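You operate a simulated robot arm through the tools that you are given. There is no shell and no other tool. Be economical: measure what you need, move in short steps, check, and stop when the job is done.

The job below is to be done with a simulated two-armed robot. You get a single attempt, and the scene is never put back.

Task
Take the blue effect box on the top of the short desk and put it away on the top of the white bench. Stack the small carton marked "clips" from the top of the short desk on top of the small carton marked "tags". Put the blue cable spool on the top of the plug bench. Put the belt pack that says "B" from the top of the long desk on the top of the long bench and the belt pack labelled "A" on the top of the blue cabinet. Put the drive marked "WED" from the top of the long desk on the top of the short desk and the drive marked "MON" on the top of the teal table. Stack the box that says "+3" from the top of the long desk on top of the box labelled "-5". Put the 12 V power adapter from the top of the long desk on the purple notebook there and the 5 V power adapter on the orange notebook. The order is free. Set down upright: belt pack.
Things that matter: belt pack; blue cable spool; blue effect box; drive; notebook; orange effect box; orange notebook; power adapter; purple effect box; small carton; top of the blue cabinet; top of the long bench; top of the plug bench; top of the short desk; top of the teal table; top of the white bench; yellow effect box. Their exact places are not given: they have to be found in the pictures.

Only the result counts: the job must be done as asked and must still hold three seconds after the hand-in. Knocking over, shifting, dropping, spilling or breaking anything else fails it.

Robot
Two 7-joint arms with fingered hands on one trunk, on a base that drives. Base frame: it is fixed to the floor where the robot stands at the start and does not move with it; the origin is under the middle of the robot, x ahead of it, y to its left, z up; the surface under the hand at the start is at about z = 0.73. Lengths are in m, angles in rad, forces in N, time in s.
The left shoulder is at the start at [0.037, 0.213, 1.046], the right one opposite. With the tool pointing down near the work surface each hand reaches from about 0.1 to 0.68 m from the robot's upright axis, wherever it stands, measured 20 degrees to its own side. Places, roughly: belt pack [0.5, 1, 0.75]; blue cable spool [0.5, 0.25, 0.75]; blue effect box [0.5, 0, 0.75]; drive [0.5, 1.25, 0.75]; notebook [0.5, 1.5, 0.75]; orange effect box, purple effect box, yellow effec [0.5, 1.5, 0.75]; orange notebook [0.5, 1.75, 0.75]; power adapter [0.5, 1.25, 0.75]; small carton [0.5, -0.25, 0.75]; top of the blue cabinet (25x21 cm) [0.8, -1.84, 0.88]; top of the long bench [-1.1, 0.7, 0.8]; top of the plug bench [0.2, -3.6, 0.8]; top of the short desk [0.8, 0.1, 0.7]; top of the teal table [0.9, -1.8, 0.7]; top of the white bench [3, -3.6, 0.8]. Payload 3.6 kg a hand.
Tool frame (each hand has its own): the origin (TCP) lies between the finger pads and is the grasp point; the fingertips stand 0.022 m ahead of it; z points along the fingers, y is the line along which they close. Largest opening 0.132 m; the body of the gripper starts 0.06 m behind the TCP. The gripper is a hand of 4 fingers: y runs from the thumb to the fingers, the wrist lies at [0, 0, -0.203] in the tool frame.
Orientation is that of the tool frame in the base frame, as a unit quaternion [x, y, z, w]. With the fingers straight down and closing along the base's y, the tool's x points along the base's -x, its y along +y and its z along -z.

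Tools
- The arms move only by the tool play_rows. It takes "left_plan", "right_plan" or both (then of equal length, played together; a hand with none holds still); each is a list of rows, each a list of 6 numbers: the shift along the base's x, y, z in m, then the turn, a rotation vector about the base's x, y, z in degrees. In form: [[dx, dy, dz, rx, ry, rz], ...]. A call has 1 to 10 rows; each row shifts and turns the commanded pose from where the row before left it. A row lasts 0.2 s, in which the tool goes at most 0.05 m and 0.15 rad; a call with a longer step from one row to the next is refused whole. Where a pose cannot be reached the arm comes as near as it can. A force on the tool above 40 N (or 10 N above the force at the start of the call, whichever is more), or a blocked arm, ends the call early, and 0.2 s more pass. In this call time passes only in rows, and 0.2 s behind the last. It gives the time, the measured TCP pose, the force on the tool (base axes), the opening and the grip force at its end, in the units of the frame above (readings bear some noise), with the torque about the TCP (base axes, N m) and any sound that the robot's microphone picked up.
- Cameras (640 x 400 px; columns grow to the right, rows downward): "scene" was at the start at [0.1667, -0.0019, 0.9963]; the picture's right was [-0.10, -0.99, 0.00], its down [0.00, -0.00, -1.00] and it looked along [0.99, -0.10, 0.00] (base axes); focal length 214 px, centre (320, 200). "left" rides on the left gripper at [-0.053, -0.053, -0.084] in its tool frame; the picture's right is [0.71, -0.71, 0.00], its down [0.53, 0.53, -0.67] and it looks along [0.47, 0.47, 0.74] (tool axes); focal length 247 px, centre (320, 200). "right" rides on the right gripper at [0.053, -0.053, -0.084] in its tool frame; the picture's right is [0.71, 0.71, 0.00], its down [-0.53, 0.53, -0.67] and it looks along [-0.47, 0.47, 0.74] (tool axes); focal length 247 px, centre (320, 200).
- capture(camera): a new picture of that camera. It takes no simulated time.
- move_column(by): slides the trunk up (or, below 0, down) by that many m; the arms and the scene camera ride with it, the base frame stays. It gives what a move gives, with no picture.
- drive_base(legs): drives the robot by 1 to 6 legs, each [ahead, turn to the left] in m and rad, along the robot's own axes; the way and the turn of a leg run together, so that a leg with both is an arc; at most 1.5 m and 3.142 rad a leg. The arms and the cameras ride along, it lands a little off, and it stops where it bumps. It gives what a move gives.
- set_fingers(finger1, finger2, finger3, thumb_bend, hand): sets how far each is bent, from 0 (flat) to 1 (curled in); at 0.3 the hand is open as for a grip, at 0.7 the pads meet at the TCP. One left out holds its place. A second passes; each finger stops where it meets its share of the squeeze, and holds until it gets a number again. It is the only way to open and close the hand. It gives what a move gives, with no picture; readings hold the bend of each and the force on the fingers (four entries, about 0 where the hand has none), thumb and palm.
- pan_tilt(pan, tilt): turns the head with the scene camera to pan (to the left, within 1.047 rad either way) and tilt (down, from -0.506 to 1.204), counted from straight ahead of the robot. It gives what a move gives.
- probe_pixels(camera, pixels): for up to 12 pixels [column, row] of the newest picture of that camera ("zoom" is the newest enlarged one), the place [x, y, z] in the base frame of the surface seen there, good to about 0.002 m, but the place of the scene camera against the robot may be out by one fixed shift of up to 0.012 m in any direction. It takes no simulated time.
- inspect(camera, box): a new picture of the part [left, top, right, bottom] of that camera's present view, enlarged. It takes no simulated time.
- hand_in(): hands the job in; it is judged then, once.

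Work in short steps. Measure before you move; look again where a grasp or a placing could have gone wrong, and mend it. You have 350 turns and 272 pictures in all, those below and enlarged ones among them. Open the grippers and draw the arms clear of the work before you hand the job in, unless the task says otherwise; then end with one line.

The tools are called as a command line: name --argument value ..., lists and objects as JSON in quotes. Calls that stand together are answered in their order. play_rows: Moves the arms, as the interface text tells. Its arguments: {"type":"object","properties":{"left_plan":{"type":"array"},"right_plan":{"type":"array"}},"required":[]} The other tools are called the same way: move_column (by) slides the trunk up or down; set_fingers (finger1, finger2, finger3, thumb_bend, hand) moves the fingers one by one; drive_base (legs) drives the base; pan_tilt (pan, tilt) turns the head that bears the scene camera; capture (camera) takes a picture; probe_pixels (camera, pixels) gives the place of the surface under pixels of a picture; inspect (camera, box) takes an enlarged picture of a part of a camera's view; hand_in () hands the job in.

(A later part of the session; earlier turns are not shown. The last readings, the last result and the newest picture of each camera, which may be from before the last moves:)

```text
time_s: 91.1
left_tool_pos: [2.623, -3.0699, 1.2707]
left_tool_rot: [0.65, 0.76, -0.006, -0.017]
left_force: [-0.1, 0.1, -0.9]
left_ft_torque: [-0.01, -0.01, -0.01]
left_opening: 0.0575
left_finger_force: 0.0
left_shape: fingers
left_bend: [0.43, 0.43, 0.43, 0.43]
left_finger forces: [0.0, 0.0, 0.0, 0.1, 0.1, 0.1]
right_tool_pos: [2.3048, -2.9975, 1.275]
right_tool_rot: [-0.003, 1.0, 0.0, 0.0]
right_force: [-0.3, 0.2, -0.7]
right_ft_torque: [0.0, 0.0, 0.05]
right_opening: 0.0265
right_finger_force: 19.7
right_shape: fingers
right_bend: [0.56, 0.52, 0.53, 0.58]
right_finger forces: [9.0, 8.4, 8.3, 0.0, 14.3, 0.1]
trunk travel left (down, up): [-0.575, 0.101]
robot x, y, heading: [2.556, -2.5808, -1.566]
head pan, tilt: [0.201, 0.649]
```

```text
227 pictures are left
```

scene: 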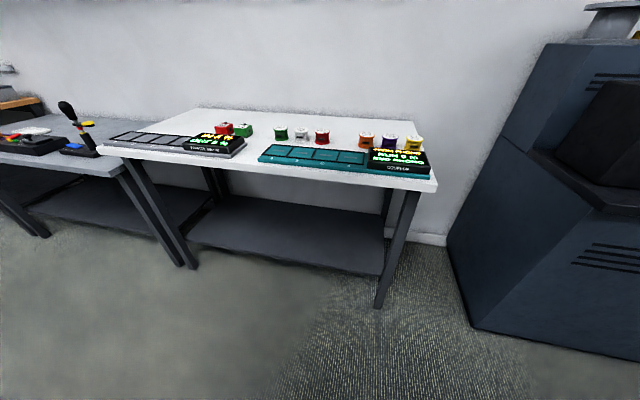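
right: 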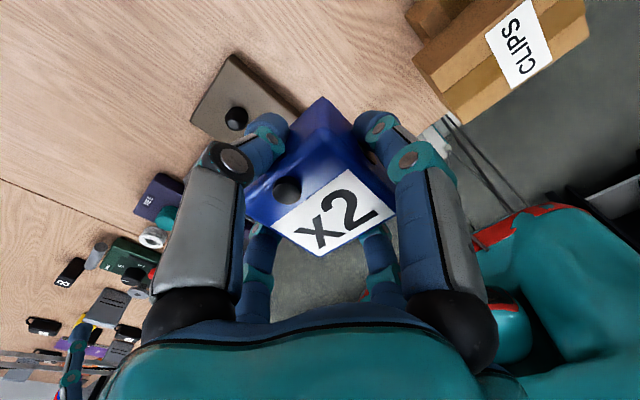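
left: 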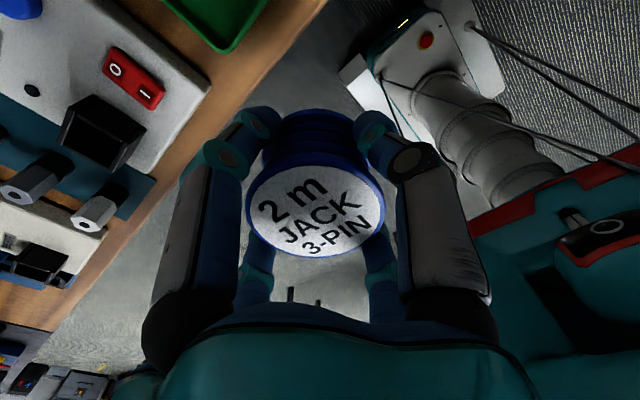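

Free spots lie between the devices; probe the top.

probe_pixels --camera "scene" --pixels '[[253, 150], [246, 141], [262, 158], [262, 143], [275, 146], [120, 147], [433, 182], [250, 160], [238, 158], [343, 140], [280, 139], [170, 125]]'

inspect --camera "scene" --box '[80, 90, 460, 210]'

```text
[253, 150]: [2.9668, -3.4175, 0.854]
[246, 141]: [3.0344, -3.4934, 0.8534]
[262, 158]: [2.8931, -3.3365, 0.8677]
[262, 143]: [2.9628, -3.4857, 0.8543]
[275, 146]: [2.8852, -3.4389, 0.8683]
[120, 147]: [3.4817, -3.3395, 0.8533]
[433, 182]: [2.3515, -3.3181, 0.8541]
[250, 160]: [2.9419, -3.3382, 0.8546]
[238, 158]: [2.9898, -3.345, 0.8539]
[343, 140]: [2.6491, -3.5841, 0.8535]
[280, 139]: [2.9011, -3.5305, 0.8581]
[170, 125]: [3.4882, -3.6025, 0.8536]
```

```text
1.68 times, centred on (270, 150) of scene
```

zoom: 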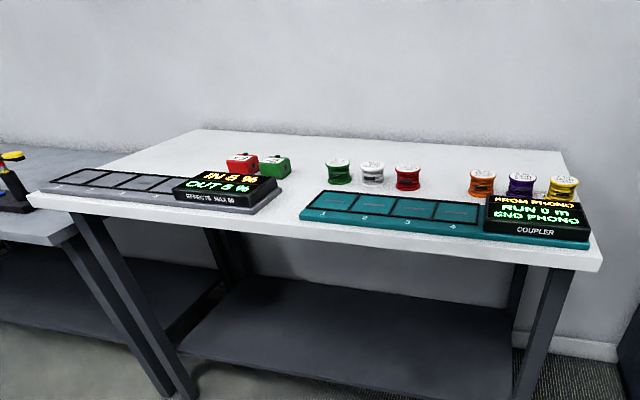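

Large free area behind the grey device near (3.3,-3.53). Drive to about (3.42,-2.95).

drive_base --legs '[[0, 1.16], [0.93, 0], [0, -0.6], [0, -0.56]]'

pan_tilt --pan -0.15 --tilt 0.9

capture --camera "scene"

```text
time_s: 94.2
left_tool_pos: [3.0256, -2.7477, 1.2723]
left_tool_rot: [0.165, 0.986, -0.015, -0.011]
left_force: [0.5, 0.7, -0.5]
left_ft_torque: [-0.05, 0.06, 0.01]
left_opening: 0.0573
left_finger_force: 0.0
left_shape: fingers
left_bend: [0.43, 0.43, 0.43, 0.43]
left_finger forces: [0.1, 0.1, 0.0, 0.0, 0.0, 0.0]
right_tool_pos: [2.8115, -2.9943, 1.2751]
right_tool_rot: [-0.52, 0.854, 0.0, -0.002]
right_force: [0.3, 0.1, -2.2]
right_ft_torque: [-0.02, 0.02, -0.01]
right_opening: 0.0266
right_finger_force: 19.4
right_shape: fingers
right_bend: [0.56, 0.52, 0.53, 0.59]
right_finger forces: [8.7, 8.6, 8.5, 0.0, 13.9, 0.0]
trunk travel left (down, up): [-0.575, 0.101]
robot x, y, heading: [2.5255, -2.6308, -0.445]
head pan, tilt: [0.201, 0.649]
stopped in leg 1: the robot was blocked; the commanded pose is now the measured one
```

```text
time_s: 95.0
left_tool_pos: [3.0229, -2.7496, 1.2714]
left_tool_rot: [0.167, 0.986, -0.015, -0.011]
left_force: [0.4, 0.4, 0.3]
left_ft_torque: [-0.02, 0.01, 0.03]
left_opening: 0.0574
left_finger_force: 0.1
left_shape: fingers
left_bend: [0.43, 0.43, 0.43, 0.43]
left_finger forces: [0.1, 0.0, 0.1, 0.0, 0.0, 0.0]
right_tool_pos: [2.8102, -2.9976, 1.2759]
right_tool_rot: [-0.519, 0.855, -0.001, 0.0]
right_force: [-0.4, -0.1, -1.7]
right_ft_torque: [0.0, -0.02, -0.02]
right_opening: 0.0264
right_finger_force: 19.5
right_shape: fingers
right_bend: [0.56, 0.52, 0.53, 0.59]
right_finger forces: [8.6, 8.6, 8.4, 0.1, 13.9, 0.0]
trunk travel left (down, up): [-0.575, 0.101]
robot x, y, heading: [2.528, -2.6287, -0.442]
head pan, tilt: [-0.15, 0.901]
```

```text
225 pictures are left
```

scene: 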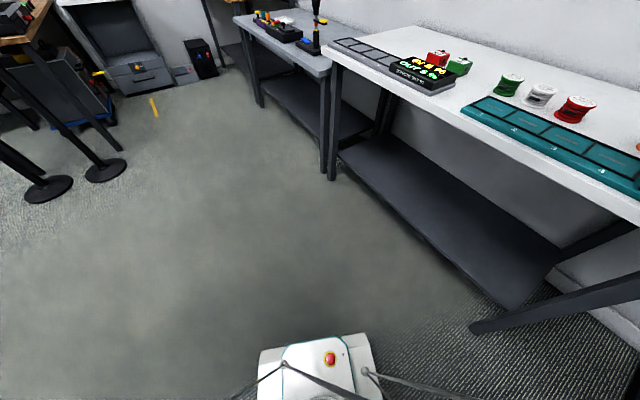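

Continue ahead, then turn in two parts.

drive_base --legs '[[0.87, 0.17], [0, -0.65], [0, -0.6]]'

pan_tilt --pan 0 --tilt 0.9

capture --camera "scene"

```text
time_s: 102.6
left_tool_pos: [3.5938, -3.3952, 1.274]
left_tool_rot: [0.552, 0.834, -0.005, -0.015]
left_force: [0.4, 0.9, -0.5]
left_ft_torque: [0.0, -0.04, -0.02]
left_opening: 0.0576
left_finger_force: 0.0
left_shape: fingers
left_bend: [0.43, 0.43, 0.43, 0.43]
left_finger forces: [0.1, 0.1, 0.1, 0.0, 0.0, 0.0]
right_tool_pos: [3.2669, -3.403, 1.2753]
right_tool_rot: [-0.126, 0.992, 0.001, 0.0]
right_force: [-0.9, -0.1, -1.7]
right_ft_torque: [0.0, -0.04, -0.02]
right_opening: 0.0265
right_finger_force: 20.4
right_shape: fingers
right_bend: [0.55, 0.52, 0.53, 0.59]
right_finger forces: [8.7, 8.7, 8.4, 0.0, 14.8, 0.1]
trunk travel left (down, up): [-0.575, 0.101]
robot x, y, heading: [3.4024, -2.9303, -1.32]
head pan, tilt: [-0.15, 0.901]
stopped in leg 3: the robot was blocked; the commanded pose is now the measured one
```

```text
time_s: 103.3
left_tool_pos: [3.5993, -3.3944, 1.2735]
left_tool_rot: [0.553, 0.833, -0.008, -0.016]
left_force: [0.4, -0.8, 0.1]
left_ft_torque: [-0.05, 0.02, 0.01]
left_opening: 0.0578
left_finger_force: 0.0
left_shape: fingers
left_bend: [0.43, 0.43, 0.43, 0.43]
left_finger forces: [0.0, 0.0, 0.1, 0.0, 0.0, 0.0]
right_tool_pos: [3.2699, -3.4016, 1.2766]
right_tool_rot: [-0.127, 0.992, 0.0, -0.001]
right_force: [-0.2, -0.4, -1.7]
right_ft_torque: [-0.01, 0.01, 0.01]
right_opening: 0.0262
right_finger_force: 20.2
right_shape: fingers
right_bend: [0.55, 0.52, 0.53, 0.59]
right_finger forces: [8.8, 8.6, 8.4, 0.0, 14.6, 0.0]
trunk travel left (down, up): [-0.575, 0.101]
robot x, y, heading: [3.4053, -2.9295, -1.323]
head pan, tilt: [0.0, 0.901]
```

```text
224 pictures are left
```

scene: 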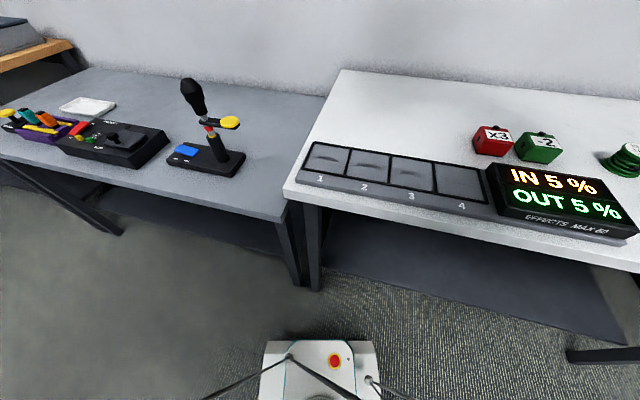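

Free space behind the device at about (415,130). Probe.

probe_pixels --camera "scene" --pixels '[[415, 130], [400, 148], [380, 115], [350, 85], [474, 145], [330, 140], [480, 168]]'

```text
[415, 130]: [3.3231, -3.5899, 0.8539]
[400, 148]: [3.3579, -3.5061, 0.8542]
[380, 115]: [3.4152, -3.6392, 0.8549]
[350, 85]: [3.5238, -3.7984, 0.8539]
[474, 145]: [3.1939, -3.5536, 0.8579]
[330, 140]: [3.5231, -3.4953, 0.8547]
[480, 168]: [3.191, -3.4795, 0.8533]
```

Target (3.32,-3.565). Draw the left hand back, extend the right one, then lower the column 0.12.

play_rows --left_plan '[[0, 0.03, 0, 0, 0, 0], [0, 0.03, 0, 0, 0, 0], [0, 0.03, 0, 0, 0, 0], [0, 0.02, 0, 0, 0, 0]]' --right_plan '[[0.013, -0.04, -0.01, 0, 0, 0], [0.013, -0.04, -0.02, 0, 0, 0], [0.012, -0.04, -0.02, 0, 0, 0], [0.012, -0.04, -0.02, 0, 0, 0]]'

move_column --by -0.12

capture --camera "scene"

```text
time_s: 104.3
left_tool_pos: [3.5993, -3.285, 1.2724]
left_tool_rot: [0.553, 0.833, -0.007, -0.016]
left_force: [0.4, -0.6, 0.5]
left_ft_torque: [-0.01, 0.01, 0.0]
left_opening: 0.0578
left_finger_force: 0.1
left_shape: fingers
left_bend: [0.43, 0.43, 0.43, 0.43]
left_finger forces: [0.0, 0.1, 0.1, 0.0, 0.1, 0.1]
right_tool_pos: [3.3239, -3.5595, 1.2045]
right_tool_rot: [-0.127, 0.992, 0.001, -0.001]
right_force: [0.3, -0.3, -2.2]
right_ft_torque: [0.0, 0.02, 0.05]
right_opening: 0.0264
right_finger_force: 20.0
right_shape: fingers
right_bend: [0.55, 0.52, 0.53, 0.59]
right_finger forces: [8.7, 8.1, 8.5, 0.0, 14.5, 0.0]
trunk travel left (down, up): [-0.575, 0.101]
robot x, y, heading: [3.4052, -2.9313, -1.326]
head pan, tilt: [0.0, 0.901]
```

```text
time_s: 105.8
left_tool_pos: [3.5969, -3.2832, 1.1527]
left_tool_rot: [0.553, 0.833, -0.008, -0.016]
left_force: [0.0, 0.7, -0.9]
left_ft_torque: [0.03, 0.03, -0.01]
left_opening: 0.0575
left_finger_force: 0.0
left_shape: fingers
left_bend: [0.43, 0.43, 0.43, 0.43]
left_finger forces: [0.0, 0.0, 0.0, 0.0, 0.0, 0.0]
right_tool_pos: [3.3202, -3.5602, 1.0864]
right_tool_rot: [-0.127, 0.992, 0.0, -0.001]
right_force: [-0.6, -0.2, -0.7]
right_ft_torque: [-0.03, -0.01, 0.01]
right_opening: 0.026
right_finger_force: 20.0
right_shape: fingers
right_bend: [0.55, 0.52, 0.53, 0.59]
right_finger forces: [8.7, 8.2, 8.4, 0.1, 14.3, 0.0]
trunk travel left (down, up): [-0.455, 0.221]
robot x, y, heading: [3.4033, -2.9279, -1.319]
head pan, tilt: [0.0, 0.901]
```

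```text
223 pictures are left
```

scene: 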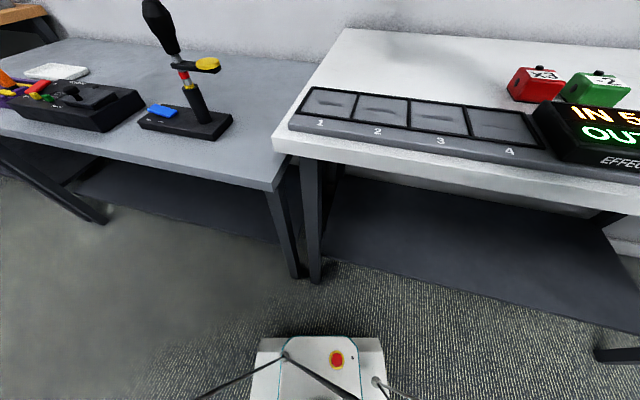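

Lower: from 1.086 to about 0.90, then fine steps.

play_rows --right_plan '[[0, 0, -0.045, 0, 0, 0], [0, 0, -0.045, 0, 0, 0], [0, 0, -0.045, 0, 0, 0], [0, 0, -0.04, 0, 0, 0]]'

pan_tilt --pan -0.2 --tilt 0.7

capture --camera "scene"

```text
time_s: 106.8
left_tool_pos: [3.5983, -3.2837, 1.1532]
left_tool_rot: [0.553, 0.833, -0.008, -0.015]
left_force: [0.4, -0.7, -0.4]
left_ft_torque: [0.02, 0.0, 0.01]
left_opening: 0.0577
left_finger_force: 0.1
left_shape: fingers
left_bend: [0.43, 0.43, 0.43, 0.43]
left_finger forces: [0.1, 0.0, 0.0, 0.0, 0.1, 0.0]
right_tool_pos: [3.3191, -3.5596, 0.9096]
right_tool_rot: [-0.127, 0.992, 0.0, 0.0]
right_force: [-0.4, 0.6, -3.1]
right_ft_torque: [0.0, -0.01, 0.0]
right_opening: 0.0263
right_finger_force: 19.8
right_shape: fingers
right_bend: [0.55, 0.52, 0.53, 0.59]
right_finger forces: [8.7, 8.1, 8.6, 0.0, 14.2, 0.0]
trunk travel left (down, up): [-0.455, 0.221]
robot x, y, heading: [3.4032, -2.9283, -1.324]
head pan, tilt: [0.0, 0.901]
```

```text
time_s: 107.6
left_tool_pos: [3.5969, -3.2863, 1.1534]
left_tool_rot: [0.553, 0.833, -0.008, -0.016]
left_force: [-0.6, -0.2, -0.4]
left_ft_torque: [0.02, -0.01, 0.02]
left_opening: 0.0574
left_finger_force: 0.1
left_shape: fingers
left_bend: [0.43, 0.43, 0.43, 0.43]
left_finger forces: [0.0, 0.0, 0.0, 0.0, 0.0, 0.0]
right_tool_pos: [3.3186, -3.5603, 0.9111]
right_tool_rot: [-0.126, 0.992, 0.001, -0.001]
right_force: [-0.2, 0.3, -2.2]
right_ft_torque: [-0.03, 0.05, 0.01]
right_opening: 0.026
right_finger_force: 19.5
right_shape: fingers
right_bend: [0.55, 0.52, 0.53, 0.59]
right_finger forces: [8.7, 8.1, 8.5, 0.1, 14.3, 0.1]
trunk travel left (down, up): [-0.455, 0.221]
robot x, y, heading: [3.4009, -2.9327, -1.322]
head pan, tilt: [-0.201, 0.7]
```

```text
222 pictures are left
```

scene: 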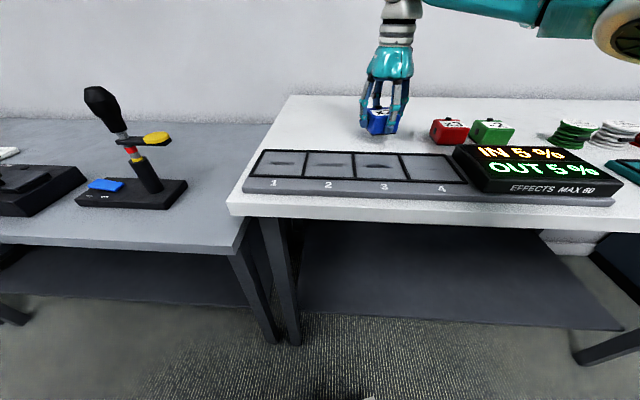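

Clear of everything. Lower the last 25 mm.

play_rows --right_plan '[[0, 0, -0.015, 0, 0, 0], [0, 0, -0.006, 0, 0, 0], [0, 0, -0.003, 0, 0, 0], [0, 0, -0.002, 0, 0, 0]]'

```text
time_s: 108.6
left_tool_pos: [3.5965, -3.284, 1.1534]
left_tool_rot: [0.553, 0.833, -0.007, -0.016]
left_force: [-0.4, -0.7, 0.5]
left_ft_torque: [0.0, -0.03, -0.01]
left_opening: 0.0575
left_finger_force: 0.0
left_shape: fingers
left_bend: [0.43, 0.43, 0.43, 0.43]
left_finger forces: [0.0, 0.0, 0.0, 0.0, 0.0, 0.0]
right_tool_pos: [3.3202, -3.5601, 0.8853]
right_tool_rot: [-0.128, 0.992, -0.001, -0.001]
right_force: [-1.3, 0.5, 4.4]
right_ft_torque: [0.04, 0.01, -0.01]
right_opening: 0.026
right_finger_force: 20.2
right_shape: fingers
right_bend: [0.55, 0.52, 0.53, 0.59]
right_finger forces: [9.0, 8.7, 8.4, 0.1, 14.6, 0.0]
trunk travel left (down, up): [-0.455, 0.221]
robot x, y, heading: [3.4013, -2.9271, -1.32]
head pan, tilt: [-0.201, 0.7]
```

Contact. Release, rise and look.

set_fingers --hand "right" --finger1 0.4 --finger2 0.4 --finger3 0.4 --thumb_bend 0.4

play_rows --right_plan '[[0, 0, 0.03, 0, 0, 0], [0, 0, 0.045, 0, 0, 0], [0, 0, 0.045, 0, 0, 0], [0, 0, 0.045, 0, 0, 0], [-0.013, 0.04, 0.02, 0, 0, 0], [-0.013, 0.04, 0, 0, 0, 0], [-0.013, 0.04, 0, 0, 0, 0], [-0.013, 0.04, 0, 0, 0, 0]]'

capture --camera "scene"

```text
time_s: 109.6
left_tool_pos: [3.5975, -3.2852, 1.1517]
left_tool_rot: [0.553, 0.833, -0.007, -0.015]
left_force: [0.0, -0.6, 1.0]
left_ft_torque: [-0.02, -0.01, -0.02]
left_opening: 0.0577
left_finger_force: 0.1
left_shape: fingers
left_bend: [0.43, 0.43, 0.43, 0.43]
left_finger forces: [0.0, 0.0, 0.0, 0.1, 0.0, 0.0]
right_tool_pos: [3.3216, -3.5608, 0.885]
right_tool_rot: [-0.127, 0.992, 0.0, -0.001]
right_force: [-0.7, -0.2, -0.4]
right_ft_torque: [0.02, 0.0, -0.01]
right_opening: 0.0644
right_finger_force: 0.0
right_shape: fingers
right_bend: [0.4, 0.4, 0.4, 0.4]
right_finger forces: [0.0, 0.0, 0.0, 0.0, 0.1, 0.0]
trunk travel left (down, up): [-0.455, 0.221]
robot x, y, heading: [3.4027, -2.9276, -1.319]
head pan, tilt: [-0.201, 0.7]
```

```text
time_s: 111.4
left_tool_pos: [3.5965, -3.2843, 1.153]
left_tool_rot: [0.552, 0.834, -0.007, -0.015]
left_force: [0.0, 0.3, 0.2]
left_ft_torque: [-0.01, -0.02, 0.01]
left_opening: 0.0578
left_finger_force: 0.0
left_shape: fingers
left_bend: [0.43, 0.43, 0.43, 0.43]
left_finger forces: [0.0, 0.0, 0.0, 0.1, 0.1, 0.0]
right_tool_pos: [3.2685, -3.4, 1.07]
right_tool_rot: [-0.126, 0.992, 0.0, -0.001]
right_force: [-0.4, 0.2, -0.3]
right_ft_torque: [0.0, 0.0, 0.01]
right_opening: 0.0643
right_finger_force: 0.1
right_shape: fingers
right_bend: [0.4, 0.4, 0.4, 0.4]
right_finger forces: [0.0, 0.1, 0.0, 0.0, 0.0, 0.0]
trunk travel left (down, up): [-0.455, 0.221]
robot x, y, heading: [3.4036, -2.9272, -1.32]
head pan, tilt: [-0.201, 0.7]
```

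```text
221 pictures are left
```

scene: 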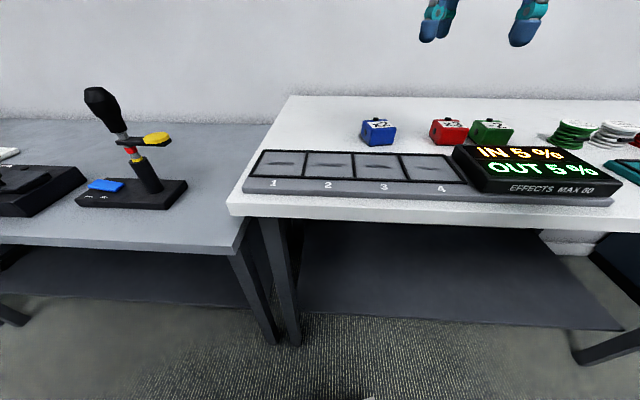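

Blue box placed. Retreat and turn right toward -x in parts.

drive_base --legs '[[-0.3, 0], [0, -0.6], [0, -0.6], [0, -0.6]]'

pan_tilt --pan 0 --tilt 0.4

capture --camera "scene"

```text
time_s: 116.3
left_tool_pos: [3.1279, -2.9929, 1.1539]
left_tool_rot: [0.89, 0.456, 0.002, -0.016]
left_force: [-0.3, -0.6, -0.6]
left_ft_torque: [0.0, -0.02, 0.03]
left_opening: 0.0573
left_finger_force: 0.1
left_shape: fingers
left_bend: [0.43, 0.43, 0.43, 0.43]
left_finger forces: [0.0, 0.0, 0.1, 0.0, 0.1, 0.0]
right_tool_pos: [2.8575, -2.7727, 1.069]
right_tool_rot: [0.376, 0.927, -0.001, 0.001]
right_force: [-0.3, 0.4, -0.2]
right_ft_torque: [-0.04, -0.02, 0.03]
right_opening: 0.0647
right_finger_force: 0.1
right_shape: fingers
right_bend: [0.4, 0.4, 0.4, 0.4]
right_finger forces: [0.0, 0.1, 0.1, 0.1, 0.0, 0.1]
trunk travel left (down, up): [-0.455, 0.221]
robot x, y, heading: [3.3669, -2.6735, -2.383]
head pan, tilt: [-0.201, 0.7]
stopped in leg 3: the robot was blocked; the commanded pose is now the measured one
```

```text
time_s: 117.1
left_tool_pos: [3.1296, -2.9937, 1.1542]
left_tool_rot: [0.89, 0.457, 0.001, -0.017]
left_force: [-0.1, -0.2, 0.6]
left_ft_torque: [-0.01, -0.04, 0.05]
left_opening: 0.0574
left_finger_force: 0.0
left_shape: fingers
left_bend: [0.43, 0.43, 0.43, 0.43]
left_finger forces: [0.1, 0.1, 0.1, 0.0, 0.0, 0.0]
right_tool_pos: [2.8586, -2.7744, 1.0705]
right_tool_rot: [0.375, 0.927, 0.0, 0.0]
right_force: [0.4, -0.8, 0.9]
right_ft_torque: [0.01, 0.02, 0.0]
right_opening: 0.0647
right_finger_force: 0.1
right_shape: fingers
right_bend: [0.4, 0.4, 0.4, 0.4]
right_finger forces: [0.0, 0.0, 0.0, 0.0, 0.0, 0.0]
trunk travel left (down, up): [-0.455, 0.221]
robot x, y, heading: [3.3629, -2.6787, -2.38]
head pan, tilt: [0.0, 0.4]
```

```text
220 pictures are left
```

scene: 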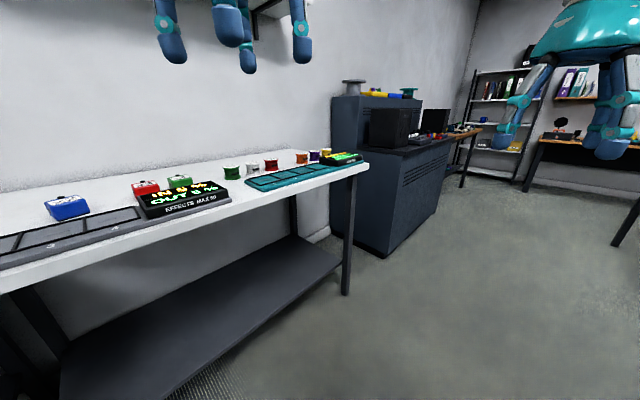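

Continue the turn and drive along -x.

drive_base --legs '[[0, -0.5], [0.3, -0.3], [1.0, 0.0]]'

```text
time_s: 125.4
left_tool_pos: [1.6808, -2.7295, 1.1541]
left_tool_rot: [0.997, 0.081, 0.008, -0.015]
left_force: [0.1, -0.3, -0.3]
left_ft_torque: [-0.02, -0.05, -0.02]
left_opening: 0.0579
left_finger_force: 0.0
left_shape: fingers
left_bend: [0.43, 0.43, 0.43, 0.43]
left_finger forces: [0.1, 0.0, 0.0, 0.0, 0.1, 0.0]
right_tool_pos: [1.6475, -2.3826, 1.0697]
right_tool_rot: [0.702, 0.712, 0.002, 0.0]
right_force: [0.0, -0.2, -0.1]
right_ft_torque: [0.04, 0.02, 0.02]
right_opening: 0.0647
right_finger_force: 0.0
right_shape: fingers
right_bend: [0.4, 0.4, 0.4, 0.4]
right_finger forces: [0.0, 0.0, 0.1, 0.1, 0.0, 0.0]
trunk travel left (down, up): [-0.455, 0.221]
robot x, y, heading: [2.0755, -2.6727, 3.114]
head pan, tilt: [0.0, 0.4]
```

Continue: straight 1.5 m, then an arc right into the corridor north.

drive_base --legs '[[1.4, 0.0], [0.15, 0.0], [0.48, -0.75], [0.48, -0.75]]'

pan_tilt --pan 0 --tilt 0.4

capture --camera "scene"

```text
time_s: 138.1
left_tool_pos: [-0.1328, -1.6151, 1.1549]
left_tool_rot: [0.781, -0.625, 0.015, -0.005]
left_force: [-0.8, 0.1, 0.2]
left_ft_torque: [-0.03, 0.02, 0.02]
left_opening: 0.0574
left_finger_force: 0.0
left_shape: fingers
left_bend: [0.43, 0.43, 0.43, 0.43]
left_finger forces: [0.0, 0.0, 0.1, 0.1, 0.1, 0.1]
right_tool_pos: [0.2111, -1.5604, 1.0689]
right_tool_rot: [0.999, 0.038, 0.0, 0.0]
right_force: [1.3, -0.1, -0.4]
right_ft_torque: [0.01, 0.06, -0.03]
right_opening: 0.0648
right_finger_force: 0.1
right_shape: fingers
right_bend: [0.4, 0.4, 0.4, 0.4]
right_finger forces: [0.0, 0.1, 0.1, 0.0, 0.1, 0.1]
trunk travel left (down, up): [-0.455, 0.221]
robot x, y, heading: [-0.0929, -2.0063, 1.614]
head pan, tilt: [0.0, 0.4]
```

```text
time_s: 138.7
left_tool_pos: [-0.1325, -1.6186, 1.155]
left_tool_rot: [0.781, -0.625, 0.014, -0.006]
left_force: [0.6, -0.9, 0.1]
left_ft_torque: [0.01, 0.04, 0.03]
left_opening: 0.0576
left_finger_force: 0.1
left_shape: fingers
left_bend: [0.43, 0.43, 0.43, 0.43]
left_finger forces: [0.0, 0.0, 0.1, 0.1, 0.0, 0.0]
right_tool_pos: [0.2099, -1.561, 1.0707]
right_tool_rot: [0.999, 0.037, 0.0, 0.0]
right_force: [0.5, -0.5, -1.0]
right_ft_torque: [0.01, 0.04, 0.04]
right_opening: 0.0646
right_finger_force: 0.1
right_shape: fingers
right_bend: [0.4, 0.4, 0.4, 0.4]
right_finger forces: [0.1, 0.0, 0.1, 0.0, 0.0, 0.0]
trunk travel left (down, up): [-0.455, 0.221]
robot x, y, heading: [-0.0901, -2.0081, 1.616]
head pan, tilt: [0.0, 0.4]
```

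```text
219 pictures are left
```

scene: 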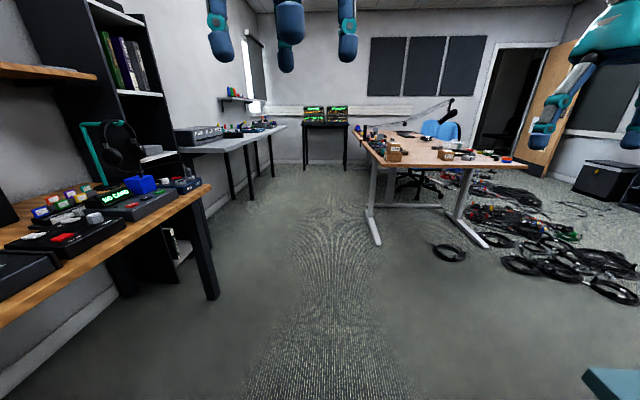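

The corridor is clear. Drive north to y≈0.9, keeping left of the desk's mic post, then look.

drive_base --legs '[[1.4, 0.04], [1.3, -0.08]]'

pan_tilt --pan -0.6 --tilt 0.6

capture --camera "scene"

```text
time_s: 151.8
left_tool_pos: [-0.1894, 1.0779, 1.1549]
left_tool_rot: [0.76, -0.65, 0.017, -0.006]
left_force: [-0.8, 0.5, 0.1]
left_ft_torque: [0.01, 0.0, 0.02]
left_opening: 0.0576
left_finger_force: 0.0
left_shape: fingers
left_bend: [0.43, 0.43, 0.43, 0.43]
left_finger forces: [0.0, 0.0, 0.0, 0.0, 0.1, 0.1]
right_tool_pos: [0.1548, 1.112, 1.0699]
right_tool_rot: [1.0, 0.005, 0.001, 0.0]
right_force: [0.1, 0.7, 0.2]
right_ft_torque: [-0.03, -0.01, -0.01]
right_opening: 0.0648
right_finger_force: 0.1
right_shape: fingers
right_bend: [0.4, 0.4, 0.4, 0.4]
right_finger forces: [0.0, 0.0, 0.1, 0.1, 0.0, 0.0]
trunk travel left (down, up): [-0.455, 0.221]
robot x, y, heading: [-0.1737, 0.6868, 1.553]
head pan, tilt: [0.0, 0.4]
```

```text
time_s: 152.8
left_tool_pos: [-0.1912, 1.0773, 1.1559]
left_tool_rot: [0.76, -0.65, 0.016, -0.006]
left_force: [-1.0, 0.0, -0.3]
left_ft_torque: [0.05, 0.0, 0.0]
left_opening: 0.0577
left_finger_force: 0.0
left_shape: fingers
left_bend: [0.43, 0.43, 0.43, 0.43]
left_finger forces: [0.0, 0.0, 0.0, 0.0, 0.0, 0.0]
right_tool_pos: [0.1552, 1.1118, 1.071]
right_tool_rot: [1.0, 0.005, 0.001, 0.0]
right_force: [1.1, 0.3, 0.0]
right_ft_torque: [0.0, -0.01, 0.01]
right_opening: 0.0648
right_finger_force: 0.1
right_shape: fingers
right_bend: [0.4, 0.4, 0.4, 0.4]
right_finger forces: [0.0, 0.0, 0.0, 0.0, 0.1, 0.0]
trunk travel left (down, up): [-0.455, 0.221]
robot x, y, heading: [-0.1719, 0.6855, 1.555]
head pan, tilt: [-0.6, 0.6]
```

```text
218 pictures are left
```

scene: 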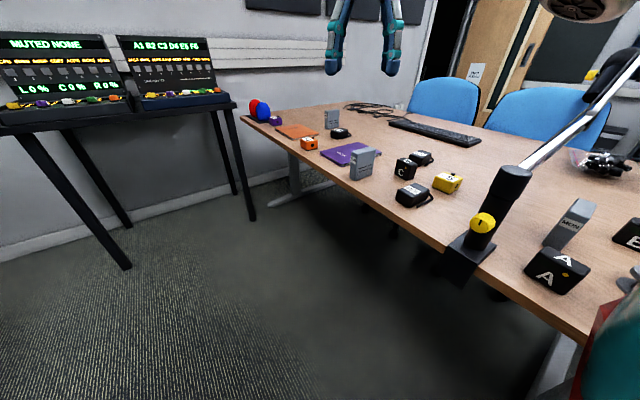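

Zoom in to read labels on the long desk.

inspect --camera "scene" --box '[230, 90, 490, 250]'

probe_pixels --camera "zoom" --pixels '[[197, 130], [245, 85], [278, 155], [332, 170], [430, 185], [480, 165], [455, 255], [535, 220], [275, 105], [165, 100], [615, 330], [105, 72]]'

```text
2.46 times, centred on (360, 170) of scene
```

zoom: 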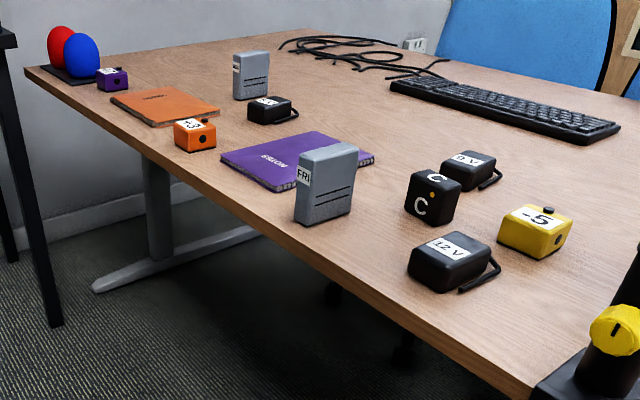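

```text
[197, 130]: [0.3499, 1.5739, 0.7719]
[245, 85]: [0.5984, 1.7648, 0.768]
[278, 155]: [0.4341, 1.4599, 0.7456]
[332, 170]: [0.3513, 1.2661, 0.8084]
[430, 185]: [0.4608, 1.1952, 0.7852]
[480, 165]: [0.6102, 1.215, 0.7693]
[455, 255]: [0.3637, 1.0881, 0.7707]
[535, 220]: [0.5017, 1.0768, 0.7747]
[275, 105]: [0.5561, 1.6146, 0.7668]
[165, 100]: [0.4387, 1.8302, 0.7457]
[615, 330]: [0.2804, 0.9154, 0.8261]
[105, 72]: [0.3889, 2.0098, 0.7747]
```

Drive on to y≈1.43 and turn right to face the long desk.

drive_base --legs '[[0.75, 0.0], [0, -0.8], [0, -0.75]]'

pan_tilt --pan 0 --tilt 0.7

capture --camera "scene"

```text
time_s: 159.8
left_tool_pos: [0.1584, 1.6726, 1.1553]
left_tool_rot: [-0.363, 0.932, -0.015, -0.002]
left_force: [0.7, -0.6, -0.1]
left_ft_torque: [0.04, 0.02, 0.01]
left_opening: 0.058
left_finger_force: 0.0
left_shape: fingers
left_bend: [0.43, 0.43, 0.43, 0.43]
left_finger forces: [0.0, 0.1, 0.0, 0.0, 0.0, 0.0]
right_tool_pos: [0.3764, 1.4016, 1.0725]
right_tool_rot: [0.883, -0.47, -0.001, 0.0]
right_force: [0.2, -0.1, 0.2]
right_ft_torque: [0.01, -0.03, 0.0]
right_opening: 0.0648
right_finger_force: 0.1
right_shape: fingers
right_bend: [0.4, 0.4, 0.4, 0.4]
right_finger forces: [0.1, 0.1, 0.1, 0.0, 0.1, 0.1]
trunk travel left (down, up): [-0.455, 0.221]
robot x, y, heading: [-0.1835, 1.4791, 0.536]
head pan, tilt: [-0.6, 0.6]
stopped in leg 3: the robot was blocked; the commanded pose is now the measured one
```

```text
time_s: 160.8
left_tool_pos: [0.1568, 1.6745, 1.1552]
left_tool_rot: [-0.362, 0.932, -0.016, -0.001]
left_force: [0.9, 0.0, 1.4]
left_ft_torque: [0.0, 0.02, 0.03]
left_opening: 0.0576
left_finger_force: 0.0
left_shape: fingers
left_bend: [0.43, 0.43, 0.43, 0.43]
left_finger forces: [0.1, 0.0, 0.0, 0.0, 0.1, 0.0]
right_tool_pos: [0.3742, 1.4022, 1.0715]
right_tool_rot: [0.882, -0.47, 0.001, 0.0]
right_force: [0.7, -0.5, 0.7]
right_ft_torque: [0.0, 0.0, 0.02]
right_opening: 0.0649
right_finger_force: 0.0
right_shape: fingers
right_bend: [0.4, 0.4, 0.4, 0.4]
right_finger forces: [0.0, 0.0, 0.1, 0.0, 0.0, 0.0]
trunk travel left (down, up): [-0.455, 0.221]
robot x, y, heading: [-0.1854, 1.4803, 0.54]
head pan, tilt: [0.0, 0.7]
```

```text
216 pictures are left
```

scene: 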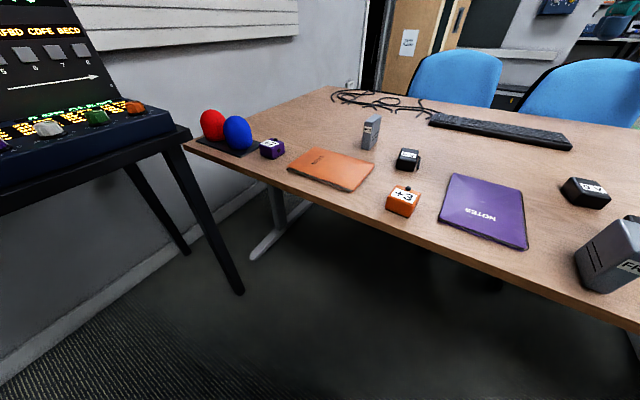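

Finish the turn and look again, zooming for labels.

drive_base --legs '[[0, -0.54]]'

inspect --camera "scene" --box '[60, 80, 380, 280]'

inspect --camera "scene" --box '[320, 80, 640, 280]'

```text
time_s: 162.8
left_tool_pos: [0.2105, 1.4709, 1.1562]
left_tool_rot: [-0.102, 0.995, -0.016, -0.007]
left_force: [0.8, 0.3, -0.4]
left_ft_torque: [-0.01, 0.01, -0.03]
left_opening: 0.0577
left_finger_force: 0.1
left_shape: fingers
left_bend: [0.43, 0.43, 0.43, 0.43]
left_finger forces: [0.0, 0.0, 0.1, 0.0, 0.0, 0.0]
right_tool_pos: [0.2592, 1.1262, 1.0726]
right_tool_rot: [0.727, -0.687, 0.001, 0.001]
right_force: [-0.3, -0.9, -0.2]
right_ft_torque: [0.01, 0.05, 0.04]
right_opening: 0.0651
right_finger_force: 0.0
right_shape: fingers
right_bend: [0.4, 0.4, 0.4, 0.4]
right_finger forces: [0.0, 0.0, 0.1, 0.0, 0.0, 0.0]
trunk travel left (down, up): [-0.455, 0.221]
robot x, y, heading: [-0.1879, 1.5032, 0.01]
head pan, tilt: [0.0, 0.7]
```

```text
2.00 times, centred on (220, 180) of scene
```

zoom: 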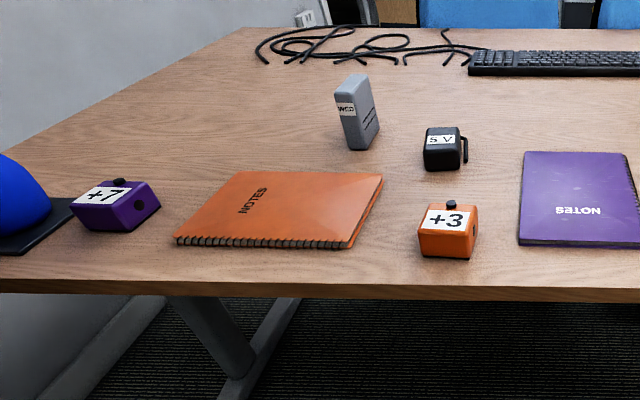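

```text
2.00 times, centred on (480, 180) of scene
```

zoom: 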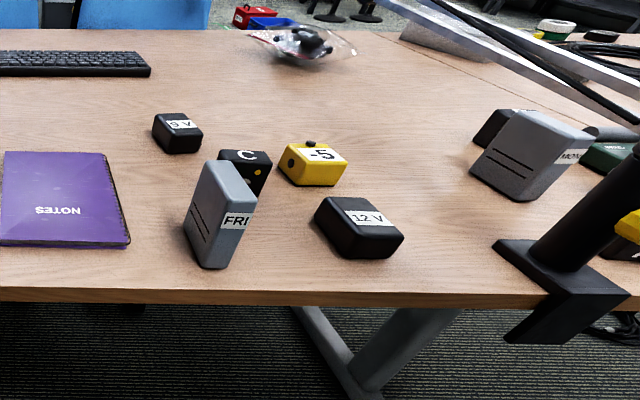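

Zoom tighter on the two small adapters.

inspect --camera "scene" --box '[215, 110, 315, 172]'

inspect --camera "scene" --box '[380, 120, 480, 182]'

```text
6.40 times, centred on (265, 141) of scene
```

zoom: 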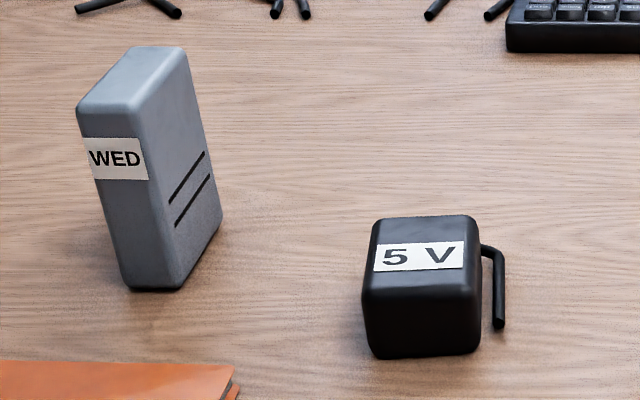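

```text
6.40 times, centred on (430, 151) of scene
```

zoom: 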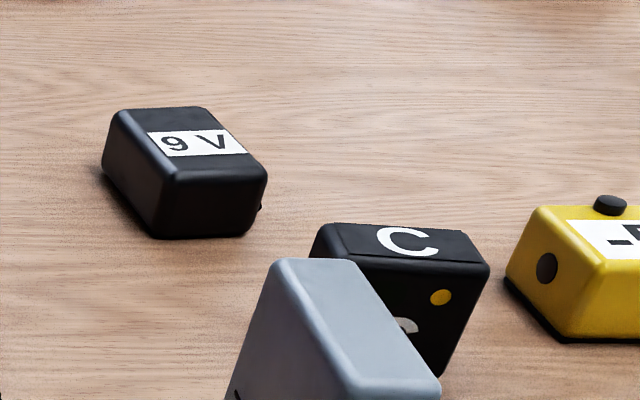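

Labels known: 5 V at left, WED at left, MON right beyond the mic post. Drive ahead 0.17 so that everything is in reach, lower column, then measure.

drive_base --legs '[[0.17, 0]]'

pan_tilt --pan 0.25 --tilt 0.75

capture --camera "scene"

capture --camera "left"

capture --camera "right"

```text
time_s: 164.2
left_tool_pos: [0.3825, 1.4739, 1.1552]
left_tool_rot: [-0.103, 0.995, -0.017, -0.007]
left_force: [-0.1, 1.4, 0.5]
left_ft_torque: [-0.01, 0.02, 0.0]
left_opening: 0.0576
left_finger_force: 0.0
left_shape: fingers
left_bend: [0.43, 0.43, 0.43, 0.43]
left_finger forces: [0.0, 0.1, 0.0, 0.0, 0.0, 0.0]
right_tool_pos: [0.4321, 1.1293, 1.0726]
right_tool_rot: [0.726, -0.687, -0.001, 0.001]
right_force: [0.4, 0.3, 0.4]
right_ft_torque: [-0.02, 0.02, 0.02]
right_opening: 0.0646
right_finger_force: 0.1
right_shape: fingers
right_bend: [0.4, 0.4, 0.4, 0.4]
right_finger forces: [0.1, 0.1, 0.1, 0.1, 0.0, 0.1]
trunk travel left (down, up): [-0.455, 0.221]
robot x, y, heading: [-0.0151, 1.5059, 0.009]
head pan, tilt: [0.0, 0.7]
```

```text
time_s: 165.0
left_tool_pos: [0.3807, 1.4735, 1.1573]
left_tool_rot: [-0.103, 0.995, -0.015, -0.006]
left_force: [0.5, -0.2, -0.2]
left_ft_torque: [-0.04, 0.0, 0.03]
left_opening: 0.0576
left_finger_force: 0.2
left_shape: fingers
left_bend: [0.43, 0.43, 0.43, 0.43]
left_finger forces: [0.1, 0.0, 0.1, 0.0, 0.0, 0.1]
right_tool_pos: [0.4296, 1.1281, 1.0729]
right_tool_rot: [0.727, -0.687, 0.001, 0.001]
right_force: [0.4, 0.7, -0.2]
right_ft_torque: [-0.01, 0.04, -0.01]
right_opening: 0.0647
right_finger_force: 0.0
right_shape: fingers
right_bend: [0.4, 0.4, 0.4, 0.4]
right_finger forces: [0.0, 0.0, 0.1, 0.1, 0.0, 0.1]
trunk travel left (down, up): [-0.455, 0.221]
robot x, y, heading: [-0.0138, 1.508, 0.008]
head pan, tilt: [0.25, 0.75]
```

```text
211 pictures are left
```

scene: 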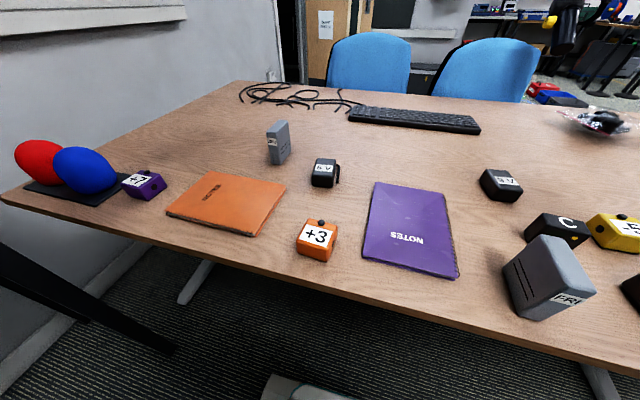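

```text
210 pictures are left
```

left: 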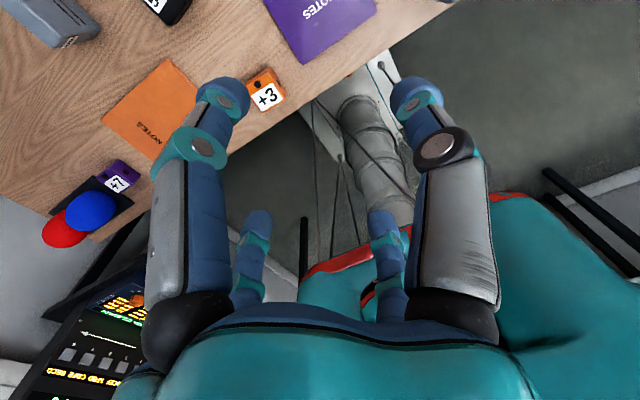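

```text
209 pictures are left
```

right: 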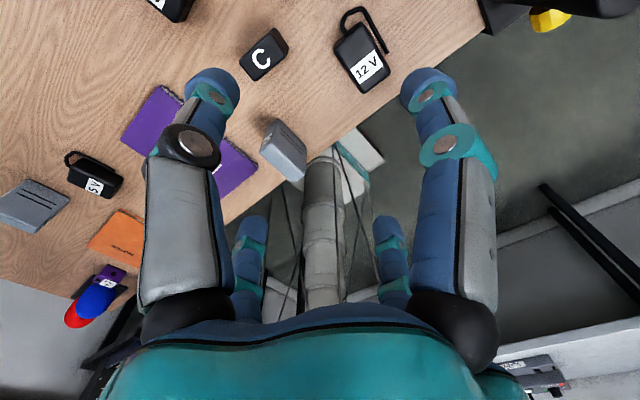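

Lower the trunk back and straighten the left hand; probe the items in the current scene picture.

probe_pixels --camera "scene" --pixels '[[323, 168], [312, 165], [318, 236], [222, 198], [285, 188], [180, 210], [255, 233], [215, 173], [279, 128], [410, 220], [278, 158]]'

move_column --by -0.13

play_rows --left_plan '[[0.03, 0.02, 0, 0.9, -0.4, -6], [0.03, 0.02, 0, 0.9, -0.4, -6], [0.03, 0.03, 0, 0, 0, 0], [0.03, 0.03, 0, 0, 0, 0], [0.03, 0.03, 0, 0, 0, 0]]'

```text
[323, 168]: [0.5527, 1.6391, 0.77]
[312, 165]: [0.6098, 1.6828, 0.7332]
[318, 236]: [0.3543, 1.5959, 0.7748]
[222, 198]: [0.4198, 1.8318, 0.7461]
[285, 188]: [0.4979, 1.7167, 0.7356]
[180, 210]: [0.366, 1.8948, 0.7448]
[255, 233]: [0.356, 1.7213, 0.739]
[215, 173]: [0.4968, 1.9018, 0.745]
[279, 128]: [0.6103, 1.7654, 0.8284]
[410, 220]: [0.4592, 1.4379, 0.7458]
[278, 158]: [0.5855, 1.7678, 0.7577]
```

```text
time_s: 166.6
left_tool_pos: [0.3811, 1.4744, 1.0282]
left_tool_rot: [-0.103, 0.995, -0.016, -0.006]
left_force: [-0.2, -0.4, -0.4]
left_ft_torque: [0.01, 0.04, -0.01]
left_opening: 0.0575
left_finger_force: 0.1
left_shape: fingers
left_bend: [0.43, 0.43, 0.43, 0.43]
left_finger forces: [0.0, 0.0, 0.1, 0.0, 0.0, 0.0]
right_tool_pos: [0.4295, 1.1294, 0.9448]
right_tool_rot: [0.727, -0.687, 0.0, 0.001]
right_force: [0.0, -0.3, -0.8]
right_ft_torque: [-0.01, 0.0, 0.01]
right_opening: 0.0644
right_finger_force: 0.1
right_shape: fingers
right_bend: [0.4, 0.4, 0.4, 0.4]
right_finger forces: [0.0, 0.0, 0.0, 0.0, 0.0, 0.1]
trunk travel left (down, up): [-0.325, 0.351]
robot x, y, heading: [-0.0097, 1.5063, 0.006]
head pan, tilt: [0.25, 0.75]
```

```text
time_s: 167.8
left_tool_pos: [0.5316, 1.6049, 1.0265]
left_tool_rot: [0.003, 1.0, 0.001, 0.0]
left_force: [0.0, -0.2, -0.3]
left_ft_torque: [-0.01, -0.02, 0.02]
left_opening: 0.0578
left_finger_force: 0.1
left_shape: fingers
left_bend: [0.43, 0.43, 0.43, 0.43]
left_finger forces: [0.0, 0.0, 0.0, 0.0, 0.1, 0.1]
right_tool_pos: [0.4294, 1.1295, 0.9434]
right_tool_rot: [0.727, -0.687, 0.001, 0.001]
right_force: [-0.6, -0.4, 0.3]
right_ft_torque: [0.04, 0.02, -0.06]
right_opening: 0.0645
right_finger_force: 0.0
right_shape: fingers
right_bend: [0.4, 0.4, 0.4, 0.4]
right_finger forces: [0.0, 0.1, 0.1, 0.0, 0.1, 0.0]
trunk travel left (down, up): [-0.325, 0.351]
robot x, y, heading: [-0.0147, 1.5064, 0.009]
head pan, tilt: [0.25, 0.75]
```

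Left camera picture over the 5 V adapter.

capture --camera "left"

```text
208 pictures are left
```

left: 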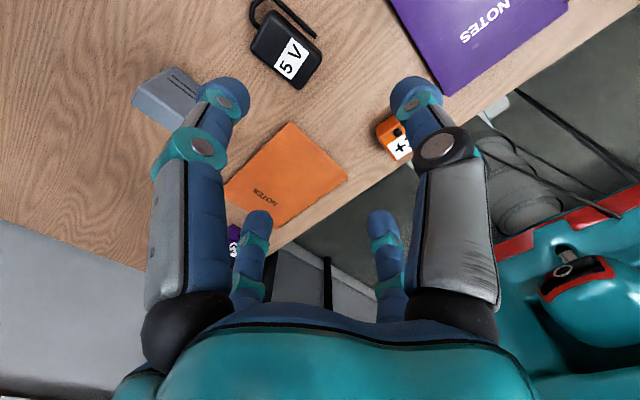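

probe_pixels --camera "left" --pixels '[[252, 40], [277, 15], [322, 52], [295, 85], [291, 60], [255, 12], [315, 38], [298, 70], [280, 22], [344, 182], [290, 125]]'

inspect --camera "left" --box '[220, 0, 350, 100]'

```text
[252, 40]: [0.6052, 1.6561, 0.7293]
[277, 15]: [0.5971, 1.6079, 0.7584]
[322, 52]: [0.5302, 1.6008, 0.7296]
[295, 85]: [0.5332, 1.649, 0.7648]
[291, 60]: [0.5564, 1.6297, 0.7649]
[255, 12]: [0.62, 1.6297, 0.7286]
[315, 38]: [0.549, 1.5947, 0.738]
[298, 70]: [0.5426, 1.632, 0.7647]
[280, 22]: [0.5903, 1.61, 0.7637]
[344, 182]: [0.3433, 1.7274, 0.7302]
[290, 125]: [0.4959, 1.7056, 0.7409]
```

```text
4.00 times, centred on (285, 50) of left
```

zoom: 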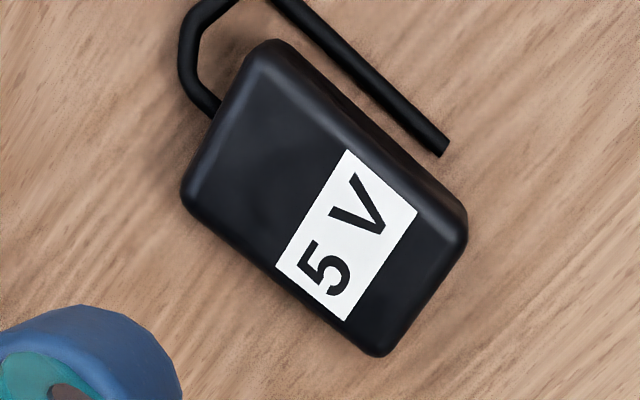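

Body spans x 0.528–0.603, y 1.607–1.652, top 0.765; cable stub low on the right side. I pinch in y with thumb + finger 2, high on the body.

set_fingers --hand "left" --finger1 0.25 --finger2 0.43 --finger3 0.25 --thumb_bend 0.43

play_rows --left_plan '[[0.016, 0.013, -0.04, 0, 0, 0], [0.016, 0.012, -0.04, 0, 0, 0], [0, 0, -0.045, 0, 0, 0], [0, 0, -0.045, 0, 0, 0]]'

capture --camera "left"

```text
time_s: 168.8
left_tool_pos: [0.5307, 1.6028, 1.0265]
left_tool_rot: [0.002, 1.0, 0.0, 0.0]
left_force: [-0.4, 1.2, 0.6]
left_ft_torque: [0.01, 0.06, -0.03]
left_opening: 0.0783
left_finger_force: 0.0
left_shape: fingers
left_bend: [0.25, 0.43, 0.25, 0.43]
left_finger forces: [0.1, 0.0, 0.0, 0.1, 0.1, 0.0]
right_tool_pos: [0.4305, 1.1285, 0.9433]
right_tool_rot: [0.726, -0.687, 0.001, 0.001]
right_force: [-0.1, -0.1, -0.6]
right_ft_torque: [-0.02, -0.02, -0.03]
right_opening: 0.0645
right_finger_force: 0.1
right_shape: fingers
right_bend: [0.4, 0.4, 0.4, 0.4]
right_finger forces: [0.0, 0.0, 0.1, 0.0, 0.0, 0.0]
trunk travel left (down, up): [-0.325, 0.351]
robot x, y, heading: [-0.0117, 1.5074, 0.01]
head pan, tilt: [0.25, 0.75]
```

```text
time_s: 169.8
left_tool_pos: [0.5636, 1.6313, 0.8559]
left_tool_rot: [0.002, 1.0, 0.0, 0.0]
left_force: [0.2, 0.3, -0.5]
left_ft_torque: [0.03, 0.03, -0.01]
left_opening: 0.0786
left_finger_force: 0.0
left_shape: fingers
left_bend: [0.25, 0.43, 0.25, 0.43]
left_finger forces: [0.0, 0.0, 0.0, 0.1, 0.0, 0.1]
right_tool_pos: [0.4299, 1.1289, 0.9414]
right_tool_rot: [0.727, -0.687, 0.001, 0.0]
right_force: [0.1, -0.1, -0.4]
right_ft_torque: [-0.02, 0.02, 0.0]
right_opening: 0.0646
right_finger_force: 0.0
right_shape: fingers
right_bend: [0.4, 0.4, 0.4, 0.4]
right_finger forces: [0.0, 0.1, 0.1, 0.0, 0.1, 0.0]
trunk travel left (down, up): [-0.325, 0.351]
robot x, y, heading: [-0.016, 1.5066, 0.008]
head pan, tilt: [0.25, 0.75]
```

```text
206 pictures are left
```

left: 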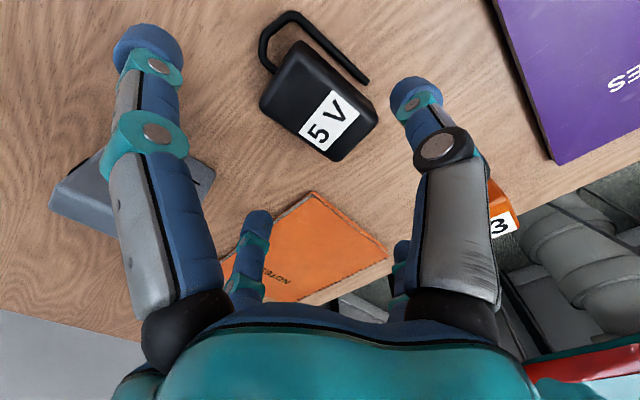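

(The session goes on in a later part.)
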